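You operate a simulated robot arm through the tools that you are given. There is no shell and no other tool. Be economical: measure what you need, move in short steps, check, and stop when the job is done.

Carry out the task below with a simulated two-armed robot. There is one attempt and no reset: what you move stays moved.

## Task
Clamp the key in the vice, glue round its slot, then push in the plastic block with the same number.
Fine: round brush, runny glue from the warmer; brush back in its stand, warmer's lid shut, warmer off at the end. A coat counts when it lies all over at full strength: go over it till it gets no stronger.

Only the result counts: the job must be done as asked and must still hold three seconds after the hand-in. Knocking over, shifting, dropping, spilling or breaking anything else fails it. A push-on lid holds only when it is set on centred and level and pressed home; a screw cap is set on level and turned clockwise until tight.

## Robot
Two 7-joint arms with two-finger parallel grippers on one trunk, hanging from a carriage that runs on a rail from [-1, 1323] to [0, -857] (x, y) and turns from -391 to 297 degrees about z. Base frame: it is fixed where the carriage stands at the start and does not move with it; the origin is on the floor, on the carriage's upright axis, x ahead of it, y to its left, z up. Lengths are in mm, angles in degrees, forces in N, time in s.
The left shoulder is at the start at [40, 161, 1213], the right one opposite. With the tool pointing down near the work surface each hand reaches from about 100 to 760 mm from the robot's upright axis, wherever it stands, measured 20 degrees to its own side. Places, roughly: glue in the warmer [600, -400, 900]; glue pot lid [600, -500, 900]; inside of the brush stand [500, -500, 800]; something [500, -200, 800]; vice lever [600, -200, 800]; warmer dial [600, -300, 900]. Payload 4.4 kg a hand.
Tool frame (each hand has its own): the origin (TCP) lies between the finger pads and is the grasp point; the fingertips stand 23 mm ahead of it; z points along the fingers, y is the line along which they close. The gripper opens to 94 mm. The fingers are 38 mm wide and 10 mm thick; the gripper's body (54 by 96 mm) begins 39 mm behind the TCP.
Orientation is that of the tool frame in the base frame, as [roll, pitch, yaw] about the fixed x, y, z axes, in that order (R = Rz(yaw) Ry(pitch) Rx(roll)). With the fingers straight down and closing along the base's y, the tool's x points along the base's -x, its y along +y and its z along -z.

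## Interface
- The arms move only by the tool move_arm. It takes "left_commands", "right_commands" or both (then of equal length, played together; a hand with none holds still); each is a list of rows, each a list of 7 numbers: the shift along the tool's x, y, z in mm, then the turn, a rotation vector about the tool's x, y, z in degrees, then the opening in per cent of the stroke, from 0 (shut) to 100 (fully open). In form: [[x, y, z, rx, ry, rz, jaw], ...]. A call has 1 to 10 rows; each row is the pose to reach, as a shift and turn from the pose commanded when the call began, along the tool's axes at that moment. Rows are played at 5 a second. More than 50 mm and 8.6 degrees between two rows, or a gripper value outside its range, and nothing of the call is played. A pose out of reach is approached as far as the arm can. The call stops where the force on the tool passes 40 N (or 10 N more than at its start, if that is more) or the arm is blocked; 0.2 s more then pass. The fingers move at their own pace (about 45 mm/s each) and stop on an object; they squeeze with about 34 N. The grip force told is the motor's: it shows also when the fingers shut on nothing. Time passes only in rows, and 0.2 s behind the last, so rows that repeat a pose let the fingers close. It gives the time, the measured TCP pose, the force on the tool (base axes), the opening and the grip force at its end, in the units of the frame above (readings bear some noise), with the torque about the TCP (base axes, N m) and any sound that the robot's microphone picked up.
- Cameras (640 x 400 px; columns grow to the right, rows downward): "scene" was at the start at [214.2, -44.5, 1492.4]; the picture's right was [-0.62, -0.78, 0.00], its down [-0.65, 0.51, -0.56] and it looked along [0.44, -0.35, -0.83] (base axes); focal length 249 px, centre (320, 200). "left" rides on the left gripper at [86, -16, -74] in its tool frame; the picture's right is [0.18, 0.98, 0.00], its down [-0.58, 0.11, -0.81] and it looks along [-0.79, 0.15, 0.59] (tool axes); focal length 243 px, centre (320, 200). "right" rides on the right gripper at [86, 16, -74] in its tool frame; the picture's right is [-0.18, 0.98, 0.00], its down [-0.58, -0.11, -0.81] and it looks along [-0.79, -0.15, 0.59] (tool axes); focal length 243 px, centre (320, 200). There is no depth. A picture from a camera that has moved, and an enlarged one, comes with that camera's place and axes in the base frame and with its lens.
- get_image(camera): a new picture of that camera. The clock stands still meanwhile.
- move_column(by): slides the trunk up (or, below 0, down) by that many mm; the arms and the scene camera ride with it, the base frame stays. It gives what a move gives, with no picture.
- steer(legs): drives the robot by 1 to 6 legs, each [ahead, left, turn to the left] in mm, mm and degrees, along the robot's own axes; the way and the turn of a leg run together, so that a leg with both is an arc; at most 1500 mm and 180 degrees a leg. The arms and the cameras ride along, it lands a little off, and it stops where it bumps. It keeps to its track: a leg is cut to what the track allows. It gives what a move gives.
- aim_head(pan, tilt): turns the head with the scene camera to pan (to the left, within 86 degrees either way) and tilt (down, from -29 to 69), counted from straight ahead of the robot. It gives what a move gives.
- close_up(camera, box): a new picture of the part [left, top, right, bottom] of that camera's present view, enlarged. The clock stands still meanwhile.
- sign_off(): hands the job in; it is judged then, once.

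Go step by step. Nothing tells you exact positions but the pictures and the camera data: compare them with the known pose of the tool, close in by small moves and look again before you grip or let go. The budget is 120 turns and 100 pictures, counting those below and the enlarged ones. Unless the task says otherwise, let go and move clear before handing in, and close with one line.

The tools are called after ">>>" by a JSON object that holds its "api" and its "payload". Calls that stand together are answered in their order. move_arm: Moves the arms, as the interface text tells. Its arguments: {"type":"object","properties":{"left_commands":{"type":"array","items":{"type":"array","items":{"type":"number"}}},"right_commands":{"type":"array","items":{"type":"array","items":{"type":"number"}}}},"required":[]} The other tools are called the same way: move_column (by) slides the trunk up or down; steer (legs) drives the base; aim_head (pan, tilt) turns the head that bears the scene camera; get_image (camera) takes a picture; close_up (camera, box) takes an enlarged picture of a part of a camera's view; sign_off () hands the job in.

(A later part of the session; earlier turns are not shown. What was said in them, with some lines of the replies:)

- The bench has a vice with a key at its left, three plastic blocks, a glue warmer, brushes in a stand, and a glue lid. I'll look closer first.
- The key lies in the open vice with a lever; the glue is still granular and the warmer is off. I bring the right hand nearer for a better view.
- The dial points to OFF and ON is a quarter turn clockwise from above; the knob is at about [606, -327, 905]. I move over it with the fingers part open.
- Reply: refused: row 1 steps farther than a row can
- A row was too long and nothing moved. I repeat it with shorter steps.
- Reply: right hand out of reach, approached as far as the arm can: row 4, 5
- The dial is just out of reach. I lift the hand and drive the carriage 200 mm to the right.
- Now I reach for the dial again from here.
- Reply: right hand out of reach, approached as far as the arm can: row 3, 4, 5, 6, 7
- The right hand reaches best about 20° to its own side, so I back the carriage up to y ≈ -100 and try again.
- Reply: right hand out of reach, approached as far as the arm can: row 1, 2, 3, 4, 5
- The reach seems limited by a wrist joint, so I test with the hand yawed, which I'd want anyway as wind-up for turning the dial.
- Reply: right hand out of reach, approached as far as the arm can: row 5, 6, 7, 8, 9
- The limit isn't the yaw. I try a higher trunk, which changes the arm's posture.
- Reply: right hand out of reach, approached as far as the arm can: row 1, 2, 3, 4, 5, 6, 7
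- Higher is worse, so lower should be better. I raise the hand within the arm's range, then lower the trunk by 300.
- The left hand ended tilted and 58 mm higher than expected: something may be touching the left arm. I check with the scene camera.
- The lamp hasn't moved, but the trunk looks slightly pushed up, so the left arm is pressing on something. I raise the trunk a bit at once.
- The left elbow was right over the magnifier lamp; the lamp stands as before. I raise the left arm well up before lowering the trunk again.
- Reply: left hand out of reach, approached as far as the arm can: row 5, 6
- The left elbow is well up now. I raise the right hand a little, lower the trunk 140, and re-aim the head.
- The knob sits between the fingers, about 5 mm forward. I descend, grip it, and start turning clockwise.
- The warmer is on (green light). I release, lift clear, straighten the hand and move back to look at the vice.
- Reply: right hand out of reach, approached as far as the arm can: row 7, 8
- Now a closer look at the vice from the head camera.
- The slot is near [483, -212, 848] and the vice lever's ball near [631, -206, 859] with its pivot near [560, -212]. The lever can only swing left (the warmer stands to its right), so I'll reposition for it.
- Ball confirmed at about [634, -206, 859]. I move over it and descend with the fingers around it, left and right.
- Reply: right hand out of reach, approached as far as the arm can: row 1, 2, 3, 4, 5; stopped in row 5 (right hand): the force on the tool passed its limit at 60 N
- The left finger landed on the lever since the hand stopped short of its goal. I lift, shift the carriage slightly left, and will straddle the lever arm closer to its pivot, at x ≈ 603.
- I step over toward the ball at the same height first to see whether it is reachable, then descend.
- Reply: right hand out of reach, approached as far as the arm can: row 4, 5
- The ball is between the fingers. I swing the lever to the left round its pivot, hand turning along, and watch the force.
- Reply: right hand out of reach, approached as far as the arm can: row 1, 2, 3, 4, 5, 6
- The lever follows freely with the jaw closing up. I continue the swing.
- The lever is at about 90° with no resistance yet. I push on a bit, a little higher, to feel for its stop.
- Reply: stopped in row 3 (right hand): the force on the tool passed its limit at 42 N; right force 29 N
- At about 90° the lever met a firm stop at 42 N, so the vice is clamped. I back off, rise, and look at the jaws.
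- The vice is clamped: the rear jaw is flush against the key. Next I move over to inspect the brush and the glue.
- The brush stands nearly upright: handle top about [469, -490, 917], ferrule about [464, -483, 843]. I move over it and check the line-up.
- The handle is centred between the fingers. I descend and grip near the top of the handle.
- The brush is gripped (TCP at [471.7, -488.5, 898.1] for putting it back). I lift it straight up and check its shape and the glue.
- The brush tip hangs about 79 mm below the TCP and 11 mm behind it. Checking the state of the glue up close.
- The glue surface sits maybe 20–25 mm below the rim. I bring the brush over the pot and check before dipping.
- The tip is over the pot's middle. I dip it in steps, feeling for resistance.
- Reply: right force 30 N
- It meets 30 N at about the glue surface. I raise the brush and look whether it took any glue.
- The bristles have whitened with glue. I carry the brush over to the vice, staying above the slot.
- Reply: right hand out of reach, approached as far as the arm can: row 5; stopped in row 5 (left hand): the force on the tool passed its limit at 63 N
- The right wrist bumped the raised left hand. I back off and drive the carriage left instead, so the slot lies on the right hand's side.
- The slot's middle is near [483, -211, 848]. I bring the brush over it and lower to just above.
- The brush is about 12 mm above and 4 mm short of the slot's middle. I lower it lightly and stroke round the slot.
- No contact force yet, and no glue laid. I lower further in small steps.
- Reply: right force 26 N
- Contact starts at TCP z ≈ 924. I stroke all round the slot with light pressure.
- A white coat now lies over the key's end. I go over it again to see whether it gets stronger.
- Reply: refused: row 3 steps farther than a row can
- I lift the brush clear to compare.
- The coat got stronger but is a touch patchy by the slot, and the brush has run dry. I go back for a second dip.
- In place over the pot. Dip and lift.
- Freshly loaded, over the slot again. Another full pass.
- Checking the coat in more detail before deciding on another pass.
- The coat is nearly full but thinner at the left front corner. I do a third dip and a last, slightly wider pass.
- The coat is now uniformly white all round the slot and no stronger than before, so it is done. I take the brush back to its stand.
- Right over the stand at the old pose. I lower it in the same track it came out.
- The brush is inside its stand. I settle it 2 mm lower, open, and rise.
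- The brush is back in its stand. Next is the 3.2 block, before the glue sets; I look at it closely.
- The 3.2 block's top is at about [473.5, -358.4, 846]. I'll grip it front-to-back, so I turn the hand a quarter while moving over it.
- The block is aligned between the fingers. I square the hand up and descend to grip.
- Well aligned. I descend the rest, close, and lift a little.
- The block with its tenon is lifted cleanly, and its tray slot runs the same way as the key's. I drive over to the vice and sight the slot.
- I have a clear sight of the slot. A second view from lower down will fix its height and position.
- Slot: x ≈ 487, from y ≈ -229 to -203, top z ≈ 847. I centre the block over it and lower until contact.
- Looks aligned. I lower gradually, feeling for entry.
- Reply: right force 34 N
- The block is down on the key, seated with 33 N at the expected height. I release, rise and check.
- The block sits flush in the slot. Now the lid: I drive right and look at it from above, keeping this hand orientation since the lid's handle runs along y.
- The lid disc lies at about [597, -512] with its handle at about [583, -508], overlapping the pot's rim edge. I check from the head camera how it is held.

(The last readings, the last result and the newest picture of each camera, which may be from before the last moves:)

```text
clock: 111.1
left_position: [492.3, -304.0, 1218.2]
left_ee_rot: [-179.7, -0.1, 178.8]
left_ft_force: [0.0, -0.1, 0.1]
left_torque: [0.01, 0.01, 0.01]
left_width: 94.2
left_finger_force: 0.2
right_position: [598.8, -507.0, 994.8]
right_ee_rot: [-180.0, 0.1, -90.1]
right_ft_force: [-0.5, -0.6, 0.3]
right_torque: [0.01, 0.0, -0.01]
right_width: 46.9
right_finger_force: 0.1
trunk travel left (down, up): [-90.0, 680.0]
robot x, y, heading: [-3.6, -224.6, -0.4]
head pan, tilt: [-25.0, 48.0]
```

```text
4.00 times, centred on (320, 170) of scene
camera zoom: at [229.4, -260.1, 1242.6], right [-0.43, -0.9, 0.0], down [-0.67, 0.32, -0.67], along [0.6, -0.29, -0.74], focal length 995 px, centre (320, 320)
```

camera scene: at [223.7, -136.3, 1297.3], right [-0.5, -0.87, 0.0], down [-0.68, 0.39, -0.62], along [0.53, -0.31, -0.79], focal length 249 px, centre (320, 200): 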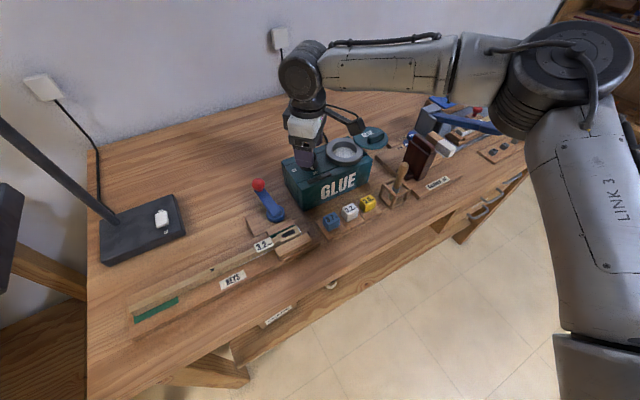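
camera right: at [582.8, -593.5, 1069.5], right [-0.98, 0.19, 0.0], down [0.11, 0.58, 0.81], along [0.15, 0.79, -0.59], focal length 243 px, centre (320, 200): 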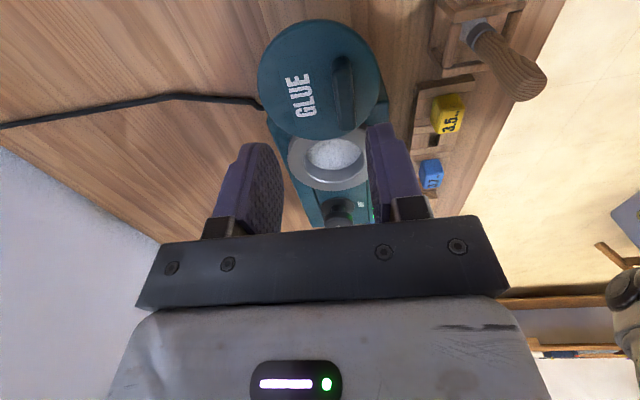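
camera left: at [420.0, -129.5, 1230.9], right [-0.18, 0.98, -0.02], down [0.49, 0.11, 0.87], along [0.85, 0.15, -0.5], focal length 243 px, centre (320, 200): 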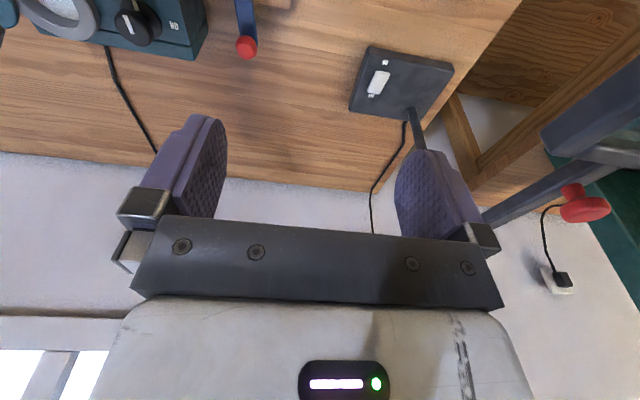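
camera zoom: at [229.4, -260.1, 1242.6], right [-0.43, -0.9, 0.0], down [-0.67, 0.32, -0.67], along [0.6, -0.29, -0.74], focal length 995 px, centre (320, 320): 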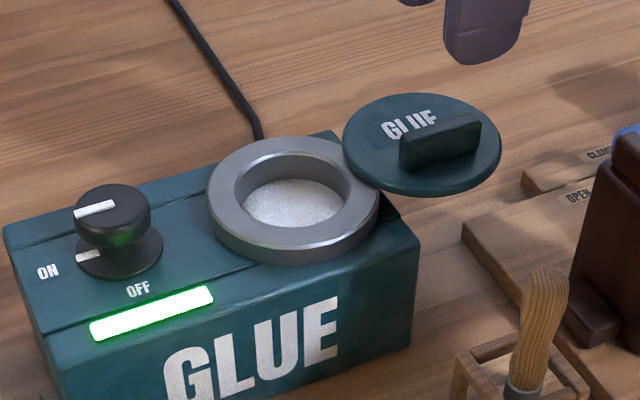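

The lid is at rim height beside the pot, so it is likely carried on a pivot. I grip its handle and feel how it moves.

>>> {"api": "move_arm", "payload": {"right_commands": [[-6, 16, 20, 0, 0, 0, 45], [-6, 16, 45, 0, 0, 0, 45], [-6, 16, 60, 0, 0, 0, 45], [-6, 16, 68, 0, 0, 0, 45], [-6, 16, 68, 0, 0, 0, 45]]}}

>>> {"api": "close_up", "payload": {"camera": "scene", "box": [280, 110, 400, 190]}}

```text
clock: 112.3
left_position: [493.8, -305.3, 1218.5]
left_ee_rot: [-179.7, -0.1, 178.9]
left_ft_force: [0.5, -0.4, 0.5]
left_torque: [-0.05, 0.02, -0.01]
left_width: 94.1
left_finger_force: 0.0
right_position: [582.7, -499.7, 928.0]
right_ee_rot: [180.0, 0.0, -90.2]
right_ft_force: [-1.4, 0.6, 2.0]
right_torque: [-0.07, -0.02, 0.0]
right_width: 41.9
right_finger_force: 0.1
trunk travel left (down, up): [-90.0, 680.0]
robot x, y, heading: [-2.9, -224.4, -0.6]
head pan, tilt: [-25.0, 48.0]
```

```text
5.00 times, centred on (340, 150) of scene
camera zoom: at [229.5, -260.2, 1242.7], right [-0.43, -0.9, 0.0], down [-0.67, 0.32, -0.67], along [0.6, -0.29, -0.74], focal length 1244 px, centre (220, 450)
```

zoom: 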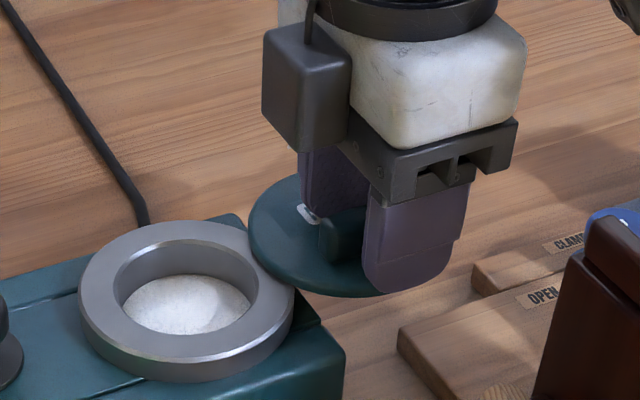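

The handle is between the fingers. I close and lift very gently to feel.

>>> {"api": "move_arm", "payload": {"right_commands": [[0, 0, 0, 0, 0, 0, 5], [0, 0, 0, 0, 0, 0, 5], [0, 0, 0, 0, 0, 0, 5], [0, 0, -2, 0, 0, 0, 5], [0, 0, -4, 0, 0, 0, 5], [0, 0, -4, 0, 0, 0, 5]]}}

```text
clock: 113.7
left_position: [494.2, -302.9, 1220.1]
left_ee_rot: [-179.8, -0.2, 178.9]
left_ft_force: [0.3, -0.1, 0.1]
left_torque: [0.0, 0.02, -0.01]
left_width: 93.9
left_finger_force: 0.0
right_position: [584.0, -500.5, 927.2]
right_ee_rot: [179.8, 0.1, -90.1]
right_ft_force: [7.1, 2.2, -9.6]
right_torque: [0.75, -0.37, 0.5]
right_width: 12.9
right_finger_force: 45.3
trunk travel left (down, up): [-90.0, 680.0]
robot x, y, heading: [2.0, -219.0, -0.5]
head pan, tilt: [-25.0, 48.0]
stopped in row 6 (right hand): the force on the tool passed its limit at 42 N (the readings are from after the stop); the commanded pose is now the measured one
```

It won't lift, so it swings on an upright pin. I test small sideways moves to find the swing direction.

>>> {"api": "move_arm", "payload": {"right_commands": [[-2, 0, 0, 0, 0, 0, 5], [-4, 0, 0, 0, 0, 0, 5], [-6, 0, 0, 0, 0, 0, 5], [-6, 0, 0, 0, 0, 0, 5]]}}

```text
clock: 114.7
left_position: [494.6, -303.5, 1219.4]
left_ee_rot: [-179.8, -0.1, 178.9]
left_ft_force: [0.1, -0.9, 0.4]
left_torque: [0.04, 0.0, 0.01]
left_width: 94.0
left_finger_force: 0.2
right_position: [585.0, -494.5, 928.3]
right_ee_rot: [179.9, -0.1, -90.1]
right_ft_force: [8.0, -0.3, -9.3]
right_torque: [0.76, -0.08, 0.94]
right_width: 12.7
right_finger_force: 45.0
trunk travel left (down, up): [-90.0, 680.0]
robot x, y, heading: [3.8, -224.4, -0.9]
head pan, tilt: [-25.0, 48.0]
```

It gives toward the pot and wants to turn anticlockwise with a pull to the back. I follow that with a small arc and read again.

>>> {"api": "move_arm", "payload": {"right_commands": [[-1, -2.6, 0, 0, 0, -4, 5], [-2, -5.3, 0, 0, 0, -8, 5], [-2, -5.3, 0, 0, 0, -8, 5]]}}

>>> {"api": "close_up", "payload": {"camera": "scene", "box": [260, 110, 380, 190]}}

```text
clock: 115.5
left_position: [490.8, -305.3, 1216.3]
left_ee_rot: [-179.8, -0.2, 178.8]
left_ft_force: [0.1, -0.8, 0.2]
left_torque: [0.01, -0.01, -0.01]
left_width: 93.9
left_finger_force: 0.1
right_position: [584.3, -492.6, 928.6]
right_ee_rot: [179.6, 0.0, -82.0]
right_ft_force: [-23.5, -0.5, 11.4]
right_torque: [-0.26, 0.15, -1.84]
right_width: 17.6
right_finger_force: 45.4
trunk travel left (down, up): [-90.0, 680.0]
robot x, y, heading: [-4.1, -225.3, -0.7]
head pan, tilt: [-25.0, 48.0]
```

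```text
5.00 times, centred on (320, 150) of scene
camera zoom: at [226.7, -260.6, 1242.3], right [-0.43, -0.9, 0.0], down [-0.67, 0.32, -0.67], along [0.6, -0.29, -0.74], focal length 1244 px, centre (320, 450)
```

zoom: 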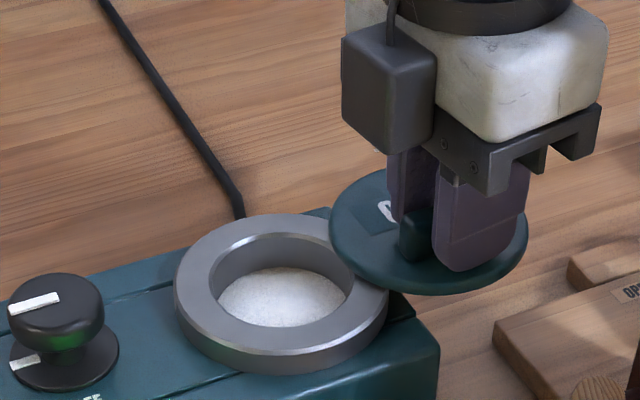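

That was too much turn: the lid in fact slides straight toward the pot (+y). I undo most of the twist and carry on along +y.

>>> {"api": "move_arm", "payload": {"right_commands": [[-0.6, 4.4, 0, 0, 0, 6, 5], [-5.5, 3.8, 0, 0, 0, 6, 5], [-10.5, 3.1, 0, 0, 0, 6, 5], [-15.5, 2.4, 0, 0, 0, 6, 5], [-15.5, 2.4, 0, 0, 0, 6, 5]]}}

```text
clock: 116.7
left_position: [492.9, -302.5, 1219.2]
left_ee_rot: [-179.8, -0.1, 178.8]
left_ft_force: [0.4, 0.0, -0.2]
left_torque: [-0.04, 0.01, -0.02]
left_width: 93.9
left_finger_force: 0.0
right_position: [583.8, -478.7, 927.4]
right_ee_rot: [179.7, 0.0, -88.2]
right_ft_force: [-3.5, -0.6, 4.5]
right_torque: [0.23, -0.08, -1.76]
right_width: 13.4
right_finger_force: 44.8
trunk travel left (down, up): [-90.0, 680.0]
robot x, y, heading: [2.5, -224.5, -0.4]
head pan, tilt: [-25.0, 48.0]
```

>>> {"api": "move_arm", "payload": {"right_commands": [[-5, 0.3, 0, 0, 0, 4, 5], [-10, 0.5, 0, 0, 0, 4, 5], [-15, 0.7, 0, 0, 0, 4, 5], [-20, 1, 0, 0, 0, 4, 5], [-20, 1, 0, 0, 0, 4, 5]]}}

>>> {"api": "close_up", "payload": {"camera": "scene", "box": [260, 110, 380, 190]}}

```text
clock: 117.9
left_position: [496.1, -303.3, 1218.9]
left_ee_rot: [-179.7, -0.2, 178.8]
left_ft_force: [0.2, -0.3, -0.3]
left_torque: [0.01, -0.02, 0.0]
left_width: 94.0
left_finger_force: 0.0
right_position: [584.3, -458.6, 928.5]
right_ee_rot: [179.8, -0.2, -92.2]
right_ft_force: [18.2, -1.3, -22.7]
right_torque: [-0.46, -0.27, 1.73]
right_width: 13.8
right_finger_force: 45.3
trunk travel left (down, up): [-90.0, 680.0]
robot x, y, heading: [-2.3, -223.1, -0.6]
head pan, tilt: [-25.0, 48.0]
```

```text
5.00 times, centred on (320, 150) of scene
camera zoom: at [230.7, -259.5, 1242.7], right [-0.43, -0.9, 0.0], down [-0.67, 0.32, -0.67], along [0.6, -0.29, -0.74], focal length 1244 px, centre (320, 450)
```

zoom: 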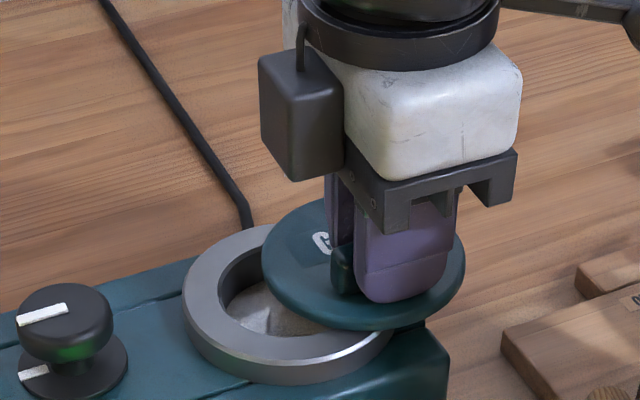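

The lid slides over the pot nicely. I square the hand again and slide on the remaining ~42 mm until it stops.

>>> {"api": "move_arm", "payload": {"right_commands": [[-1, -3.5, 2, 0, 0, -2, 5], [-10, -3.1, 2, 0, 0, -2, 5], [-20, -2.7, 2, 0, 0, -2, 5], [-30, -2.4, 2, 0, 0, -2, 5], [-38, -2.1, 2, 0, 0, -2, 5], [-42, -2, 2, 0, 0, -2, 5], [-42, -2, 2, 0, 0, -2, 5]]}}

>>> {"api": "close_up", "payload": {"camera": "scene", "box": [240, 110, 360, 190]}}

```text
clock: 119.5
left_position: [495.3, -304.8, 1220.9]
left_ee_rot: [-179.7, 0.0, 178.9]
left_ft_force: [1.2, -0.2, 0.5]
left_torque: [0.02, 0.0, 0.02]
left_width: 94.2
left_finger_force: 0.0
right_position: [583.6, -421.4, 929.3]
right_ee_rot: [-179.9, 0.0, -90.3]
right_ft_force: [11.3, -8.3, 5.2]
right_torque: [0.92, -0.04, 1.32]
right_width: 12.6
right_finger_force: 45.1
right hand out of reach, approached as far as the arm can: row 5, 6, 7
trunk travel left (down, up): [-90.0, 680.0]
robot x, y, heading: [-1.8, -226.4, -0.5]
head pan, tilt: [-25.0, 48.0]
```

```text
5.00 times, centred on (300, 150) of scene
camera zoom: at [231.6, -261.4, 1243.2], right [-0.43, -0.9, 0.0], down [-0.67, 0.32, -0.67], along [0.61, -0.29, -0.74], focal length 1244 px, centre (420, 450)
```

zoom: 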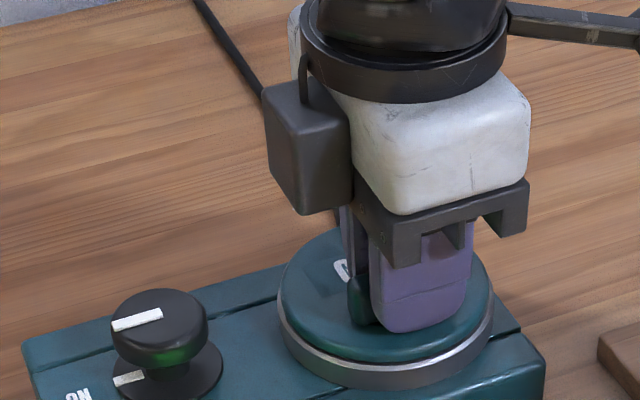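

The lid is almost shut; the arm reached its limit. I let go, shift the carriage left, and re-grip to push it fully home.

>>> {"api": "move_arm", "payload": {"right_commands": [[0, 0, 0, 0, 0, 0, 45], [0, 0, 0, 0, 0, 0, 45], [0, 0, -20, 0, 0, 0, 45], [0, 0, -60, 0, 0, 0, 45]]}}

>>> {"api": "steer", "payload": {"legs": [[0, 110, 0]]}}

>>> {"api": "close_up", "payload": {"camera": "scene", "box": [280, 110, 400, 190]}}

```text
clock: 120.5
left_position: [494.8, -304.6, 1219.4]
left_ee_rot: [-179.7, -0.1, 178.8]
left_ft_force: [0.8, -0.1, 1.2]
left_torque: [0.02, -0.04, -0.03]
left_width: 94.0
left_finger_force: 0.0
right_position: [576.4, -426.8, 986.1]
right_ee_rot: [179.9, 0.0, -90.2]
right_ft_force: [0.3, -0.9, 0.1]
right_torque: [0.01, 0.02, 0.01]
right_width: 42.5
right_finger_force: 0.1
right hand out of reach, approached as far as the arm can: row 4
trunk travel left (down, up): [-90.0, 680.0]
robot x, y, heading: [1.7, -228.2, -0.8]
head pan, tilt: [-25.0, 48.0]
```

```text
clock: 121.7
left_position: [492.9, -196.1, 1218.6]
left_ee_rot: [-179.6, 0.0, 178.7]
left_ft_force: [-0.2, 1.0, -0.1]
left_torque: [0.01, -0.02, -0.04]
left_width: 94.0
left_finger_force: 0.1
right_position: [576.3, -320.1, 986.5]
right_ee_rot: [179.8, -0.1, -90.2]
right_ft_force: [-0.5, 0.3, -0.2]
right_torque: [0.03, 0.02, 0.02]
right_width: 42.3
right_finger_force: 0.0
trunk travel left (down, up): [-90.0, 680.0]
robot x, y, heading: [2.8, -118.9, -0.6]
head pan, tilt: [-25.0, 48.0]
```

```text
5.00 times, centred on (340, 150) of scene
camera zoom: at [229.4, -152.2, 1242.7], right [-0.43, -0.9, 0.0], down [-0.67, 0.32, -0.67], along [0.6, -0.29, -0.74], focal length 1244 px, centre (220, 450)
```

zoom: 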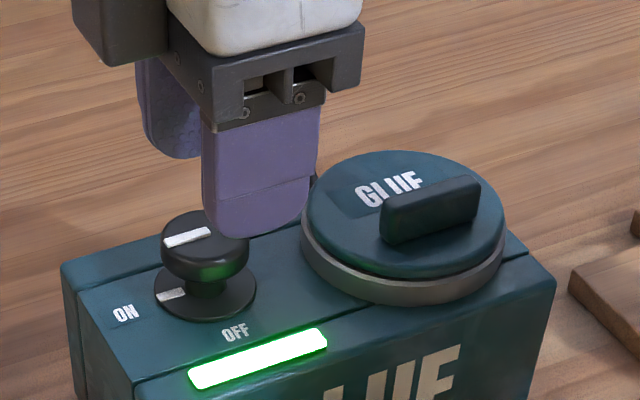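

The lid lies over the pot. I re-grip the handle, push it on toward its stop, and press it down lightly.

>>> {"api": "move_arm", "payload": {"right_commands": [[35, -3, 0, 0, 0, 0, 45], [70, -6, 0, 0, 0, 0, 45], [101, -8.5, 0, 0, 0, 0, 45], [101, -8.5, 35, 0, 0, 0, 45], [101, -8.5, 57, 0, 0, 0, 45], [101, -8.5, 57, 0, 0, 0, 5], [101, -8.5, 57, 0, 0, 0, 5], [101, -8.5, 57, 0, 0, 0, 5]]}}

>>> {"api": "move_arm", "payload": {"right_commands": [[-2, 0, 0, 0, 0, 0, 5], [-4, 0, 0, 0, 0, 0, 5], [-6, 0, 0, 0, 0, 0, 5], [-8, 0, 0, 0, 0, 0, 5], [-10, 0, 0, 0, 0, 0, 5]]}}

```text
clock: 123.5
left_position: [493.5, -197.1, 1219.6]
left_ee_rot: [-179.6, -0.1, 178.7]
left_ft_force: [-0.4, -1.0, -0.6]
left_torque: [0.02, -0.01, -0.02]
left_width: 93.8
left_finger_force: 0.1
right_position: [584.7, -420.6, 928.1]
right_ee_rot: [-180.0, -0.1, -90.1]
right_ft_force: [8.1, -1.8, -5.2]
right_torque: [0.22, -0.16, 1.12]
right_width: 12.9
right_finger_force: 44.9
trunk travel left (down, up): [-90.0, 680.0]
robot x, y, heading: [1.0, -120.6, -0.7]
head pan, tilt: [-25.0, 48.0]
```

```text
clock: 124.8
left_position: [493.3, -199.7, 1219.8]
left_ee_rot: [-179.6, -0.1, 178.7]
left_ft_force: [0.3, 0.7, 0.4]
left_torque: [-0.03, 0.01, 0.0]
left_width: 94.1
left_finger_force: 0.0
right_position: [584.2, -418.9, 928.7]
right_ee_rot: [179.9, -0.5, -90.7]
right_ft_force: [3.5, -19.1, 2.4]
right_torque: [0.04, -0.1, 1.7]
right_width: 13.0
right_finger_force: 45.9
trunk travel left (down, up): [-90.0, 680.0]
robot x, y, heading: [1.3, -116.6, -0.7]
head pan, tilt: [-25.0, 48.0]
stopped in row 5 (right hand): the force on the tool passed its limit at 41 N (the readings are from after the stop); the commanded pose is now the measured one
```

The lid met its stop: shut. I let go, rise, and move to the dial while turning the hand back.

>>> {"api": "move_arm", "payload": {"right_commands": [[0, 0, 0, 0, 0, 0, 50], [0, 0, 0, 0, 0, 0, 60], [0, 0, -25, 0, 0, 0, 65], [0, 0, -60, 0, 0, 0, 65]]}}

>>> {"api": "move_arm", "payload": {"right_commands": [[-9, 0, 0, 0, 0, 8.5, 65], [-18, 0, 0, 0, 0, 17, 65], [-27, -2, 0, 0, 0, 25.5, 65], [-36, -4, 0, 0, 0, 34, 65], [-45, -6, 0, 0, 0, 42.5, 65], [-54, -8, 0, 0, 0, 51, 65], [-63, -10, 0, 0, 0, 59.5, 65], [-72, -12, 0, 0, 0, 68, 65], [-82, -14, 0, 0, 0, 76.5, 65], [-93, -15, 0, 0, 0, 85, 65]]}}

```text
clock: 125.8
left_position: [493.8, -197.0, 1219.8]
left_ee_rot: [-179.7, -0.1, 178.7]
left_ft_force: [-0.2, -0.2, 0.6]
left_torque: [0.03, -0.05, 0.01]
left_width: 94.2
left_finger_force: 0.0
right_position: [583.4, -414.7, 988.9]
right_ee_rot: [179.7, -0.2, -90.5]
right_ft_force: [-0.9, 0.5, 0.0]
right_torque: [-0.01, 0.0, 0.02]
right_width: 61.2
right_finger_force: 0.1
trunk travel left (down, up): [-90.0, 680.0]
robot x, y, heading: [3.3, -116.3, -1.0]
head pan, tilt: [-25.0, 48.0]
```

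```text
clock: 128.0
left_position: [493.1, -196.6, 1218.2]
left_ee_rot: [-179.7, 0.0, 178.7]
left_ft_force: [0.1, -0.5, -0.4]
left_torque: [0.02, 0.03, -0.01]
left_width: 93.8
left_finger_force: 0.1
right_position: [586.3, -330.9, 983.0]
right_ee_rot: [-179.8, -0.1, -175.7]
right_ft_force: [0.8, -0.5, -0.1]
right_torque: [0.01, 0.0, -0.01]
right_width: 61.1
right_finger_force: 0.2
right hand out of reach, approached as far as the arm can: row 9, 10
trunk travel left (down, up): [-90.0, 680.0]
robot x, y, heading: [-0.1, -118.0, -0.5]
head pan, tilt: [-25.0, 48.0]
```

Slightly short of reach here, so I shift the carriage left 40 mm and approach the dial.

>>> {"api": "steer", "payload": {"legs": [[0, 40, 0]]}}

>>> {"api": "move_arm", "payload": {"right_commands": [[0, -20, 0, 0, 0, 0, 65], [-5, -37, 10, 0, 0, 0, 65], [-12, -37, 30, 0, 0, 0, 65], [-20.8, -36.7, 40, 0, 0, 0, 65], [-20.8, -36.7, 42, 0, 0, 0, 65]]}}

>>> {"api": "get_image", "payload": {"camera": "right"}}

```text
clock: 128.8
left_position: [493.4, -160.1, 1218.1]
left_ee_rot: [-179.6, -0.1, 178.6]
left_ft_force: [-0.1, 0.1, -0.4]
left_torque: [0.0, 0.02, 0.01]
left_width: 94.1
left_finger_force: 0.0
right_position: [585.9, -293.0, 982.3]
right_ee_rot: [-179.7, -0.2, -175.7]
right_ft_force: [-0.7, 0.1, -0.4]
right_torque: [0.0, -0.04, 0.01]
right_width: 61.2
right_finger_force: 0.0
trunk travel left (down, up): [-90.0, 680.0]
robot x, y, heading: [-1.4, -78.2, -0.7]
head pan, tilt: [-25.0, 48.0]
```

```text
clock: 130.0
left_position: [492.9, -158.4, 1218.9]
left_ee_rot: [-179.8, 0.0, 178.6]
left_ft_force: [0.7, -0.3, 0.0]
left_torque: [0.0, -0.01, 0.02]
left_width: 94.1
left_finger_force: 0.1
right_position: [609.9, -328.2, 941.6]
right_ee_rot: [-179.9, -0.1, -175.6]
right_ft_force: [0.1, 0.3, 0.7]
right_torque: [-0.02, 0.02, -0.01]
right_width: 61.2
right_finger_force: 0.1
trunk travel left (down, up): [-90.0, 680.0]
robot x, y, heading: [0.3, -76.8, -0.8]
head pan, tilt: [-25.0, 48.0]
```

```text
6 pictures are left
camera right: at [522.2, -318.0, 1016.4], right [0.11, 0.99, 0.0], down [0.59, -0.06, 0.8], along [0.8, -0.09, -0.59], focal length 243 px, centre (320, 200)
```

right: 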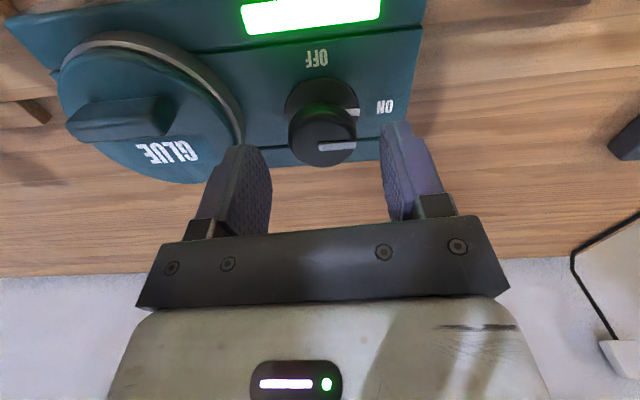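

The knob is centred; I narrow the fingers to keep clear of the lid, go down, grip, and turn it back anticlockwise to OFF.

>>> {"api": "move_arm", "payload": {"right_commands": [[0, 1, 0, 0, 0, 0, 52], [0, 1, 5, 0, 0, 0, 52], [-1, 1, 18, 0, 0, 0, 52], [-1, 1, 28, 0, 0, 0, 52], [-1, 1, 28, 0, 0, 0, 20], [-1, 1, 28, 0, 0, 0, 20], [-1, 1, 28, 0, 0, 0, 20]]}}

>>> {"api": "move_arm", "payload": {"right_commands": [[0, 0, 0, 0, 0, -8.5, 20], [0, 0, 0, 0, 0, -17, 20], [0, 0, 0, 0, 0, -25.5, 20], [0, 0, 0, 0, 0, -34, 20], [0, 0, 0, 0, 0, -42.5, 20], [0, 0, 0, 0, 0, -51, 20], [0, 0, 0, 0, 0, -59.5, 20], [0, 0, 0, 0, 0, -68, 20], [0, 0, 0, 0, 0, -76.5, 20], [0, 0, 0, 0, 0, -84.5, 20]]}}

>>> {"api": "get_image", "payload": {"camera": "right"}}

```text
clock: 131.6
left_position: [492.9, -157.4, 1219.1]
left_ee_rot: [-179.8, -0.1, 178.7]
left_ft_force: [0.3, 0.1, -0.6]
left_torque: [0.0, -0.02, -0.02]
left_width: 94.2
left_finger_force: 0.0
right_position: [611.4, -326.3, 913.0]
right_ee_rot: [-179.9, -0.2, -175.6]
right_ft_force: [-1.2, 2.7, 1.7]
right_torque: [0.0, 0.05, -0.02]
right_width: 37.4
right_finger_force: 45.2
trunk travel left (down, up): [-90.0, 680.0]
robot x, y, heading: [-1.1, -74.9, -0.7]
head pan, tilt: [-25.0, 48.0]
```

```text
clock: 133.8
left_position: [492.4, -157.6, 1219.4]
left_ee_rot: [-179.8, -0.2, 178.6]
left_ft_force: [0.7, 0.2, -0.3]
left_torque: [0.01, 0.05, 0.0]
left_width: 93.9
left_finger_force: 0.0
right_position: [608.6, -326.7, 913.2]
right_ee_rot: [180.0, -0.2, -91.0]
right_ft_force: [-6.8, 3.3, 11.7]
right_torque: [-0.71, -0.17, 0.0]
right_width: 37.5
right_finger_force: 45.0
trunk travel left (down, up): [-90.0, 680.0]
robot x, y, heading: [1.8, -80.4, -0.4]
head pan, tilt: [-25.0, 48.0]
```

```text
5 pictures are left
camera right: at [592.2, -412.3, 987.9], right [-0.98, 0.2, 0.0], down [0.12, 0.58, 0.8], along [0.16, 0.79, -0.59], focal length 243 px, centre (320, 200)
```

right: 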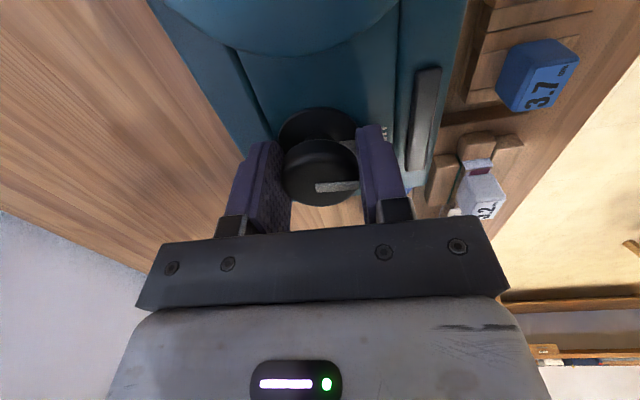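

The display is dark and the pointer is at OFF. I release, rise clear and check everything.

>>> {"api": "move_arm", "payload": {"right_commands": [[0, 0, 0, 0, 0, 0, 60], [0, 0, 0, 0, 0, 0, 60], [0, 0, -25, 0, 0, 0, 60], [0, 0, -65, 0, 0, 0, 60], [45, 12, -75, 0, 0, 0, 60], [85, 40, -80, 0, 0, 0, 60], [120, 60, -85, 0, 0, 0, 60]]}}

>>> {"api": "close_up", "payload": {"camera": "scene", "box": [220, 100, 420, 230]}}

>>> {"api": "get_image", "payload": {"camera": "scene"}}

```text
clock: 135.4
left_position: [493.4, -158.4, 1218.5]
left_ee_rot: [-179.7, -0.2, 178.7]
left_ft_force: [0.4, 0.0, 0.0]
left_torque: [0.03, 0.0, 0.0]
left_width: 94.1
left_finger_force: 0.1
right_position: [549.4, -445.9, 999.1]
right_ee_rot: [179.9, -0.3, -91.1]
right_ft_force: [-0.5, 0.9, -0.2]
right_torque: [0.01, 0.0, -0.04]
right_width: 56.3
right_finger_force: 0.0
trunk travel left (down, up): [-90.0, 680.0]
robot x, y, heading: [0.1, -74.3, -0.8]
head pan, tilt: [-25.0, 48.0]
```

```text
3.08 times, centred on (320, 165) of scene
camera zoom: at [228.9, -114.1, 1242.5], right [-0.43, -0.9, 0.0], down [-0.67, 0.32, -0.67], along [0.6, -0.29, -0.74], focal length 765 px, centre (320, 308)
```

zoom: 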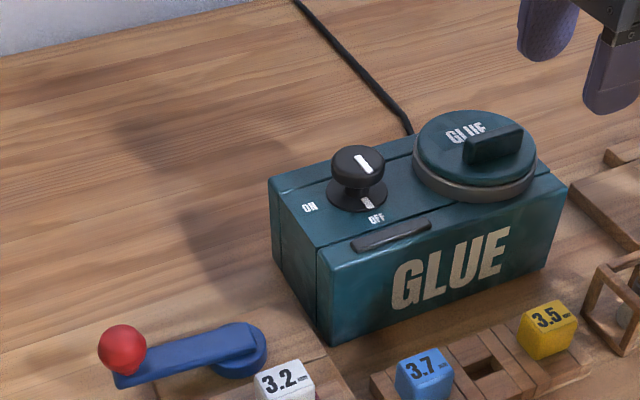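

```text
3 pictures are left
camera scene: at [228.9, -114.1, 1242.5], right [-0.43, -0.9, 0.0], down [-0.67, 0.32, -0.67], along [0.6, -0.29, -0.74], focal length 249 px, centre (320, 200)
```

scene: 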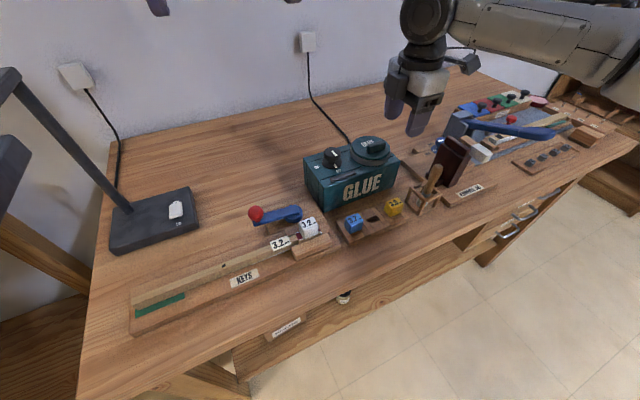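

Warmer off, lid shut, brush in its stand. One last look at the block in the key.

>>> {"api": "close_up", "payload": {"camera": "scene", "box": [280, 205, 340, 255]}}

```text
8.00 times, centred on (310, 230) of scene
camera zoom: at [228.9, -114.1, 1242.5], right [-0.43, -0.9, 0.0], down [-0.67, 0.32, -0.67], along [0.6, -0.29, -0.74], focal length 1990 px, centre (400, -40)
```

zoom: 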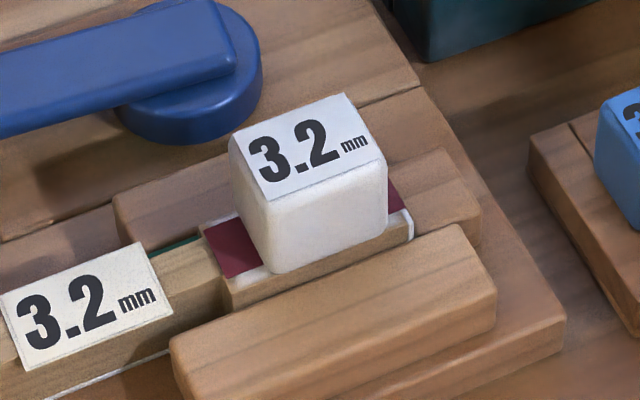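

The block sits flush and level in the clamped key, with the cloth held under it. I hand the job in.

>>> {"api": "sign_off", "payload": {}}

```text
The job is handed in.
```

The key is clamped and glued round its slot with the 3.2 block pushed in, the brush is back in its stand, and the warmer's lid is shut with the warmer off. Along the way the left elbow pressed on the magnifier lamp; it showed no shift in the pictures.
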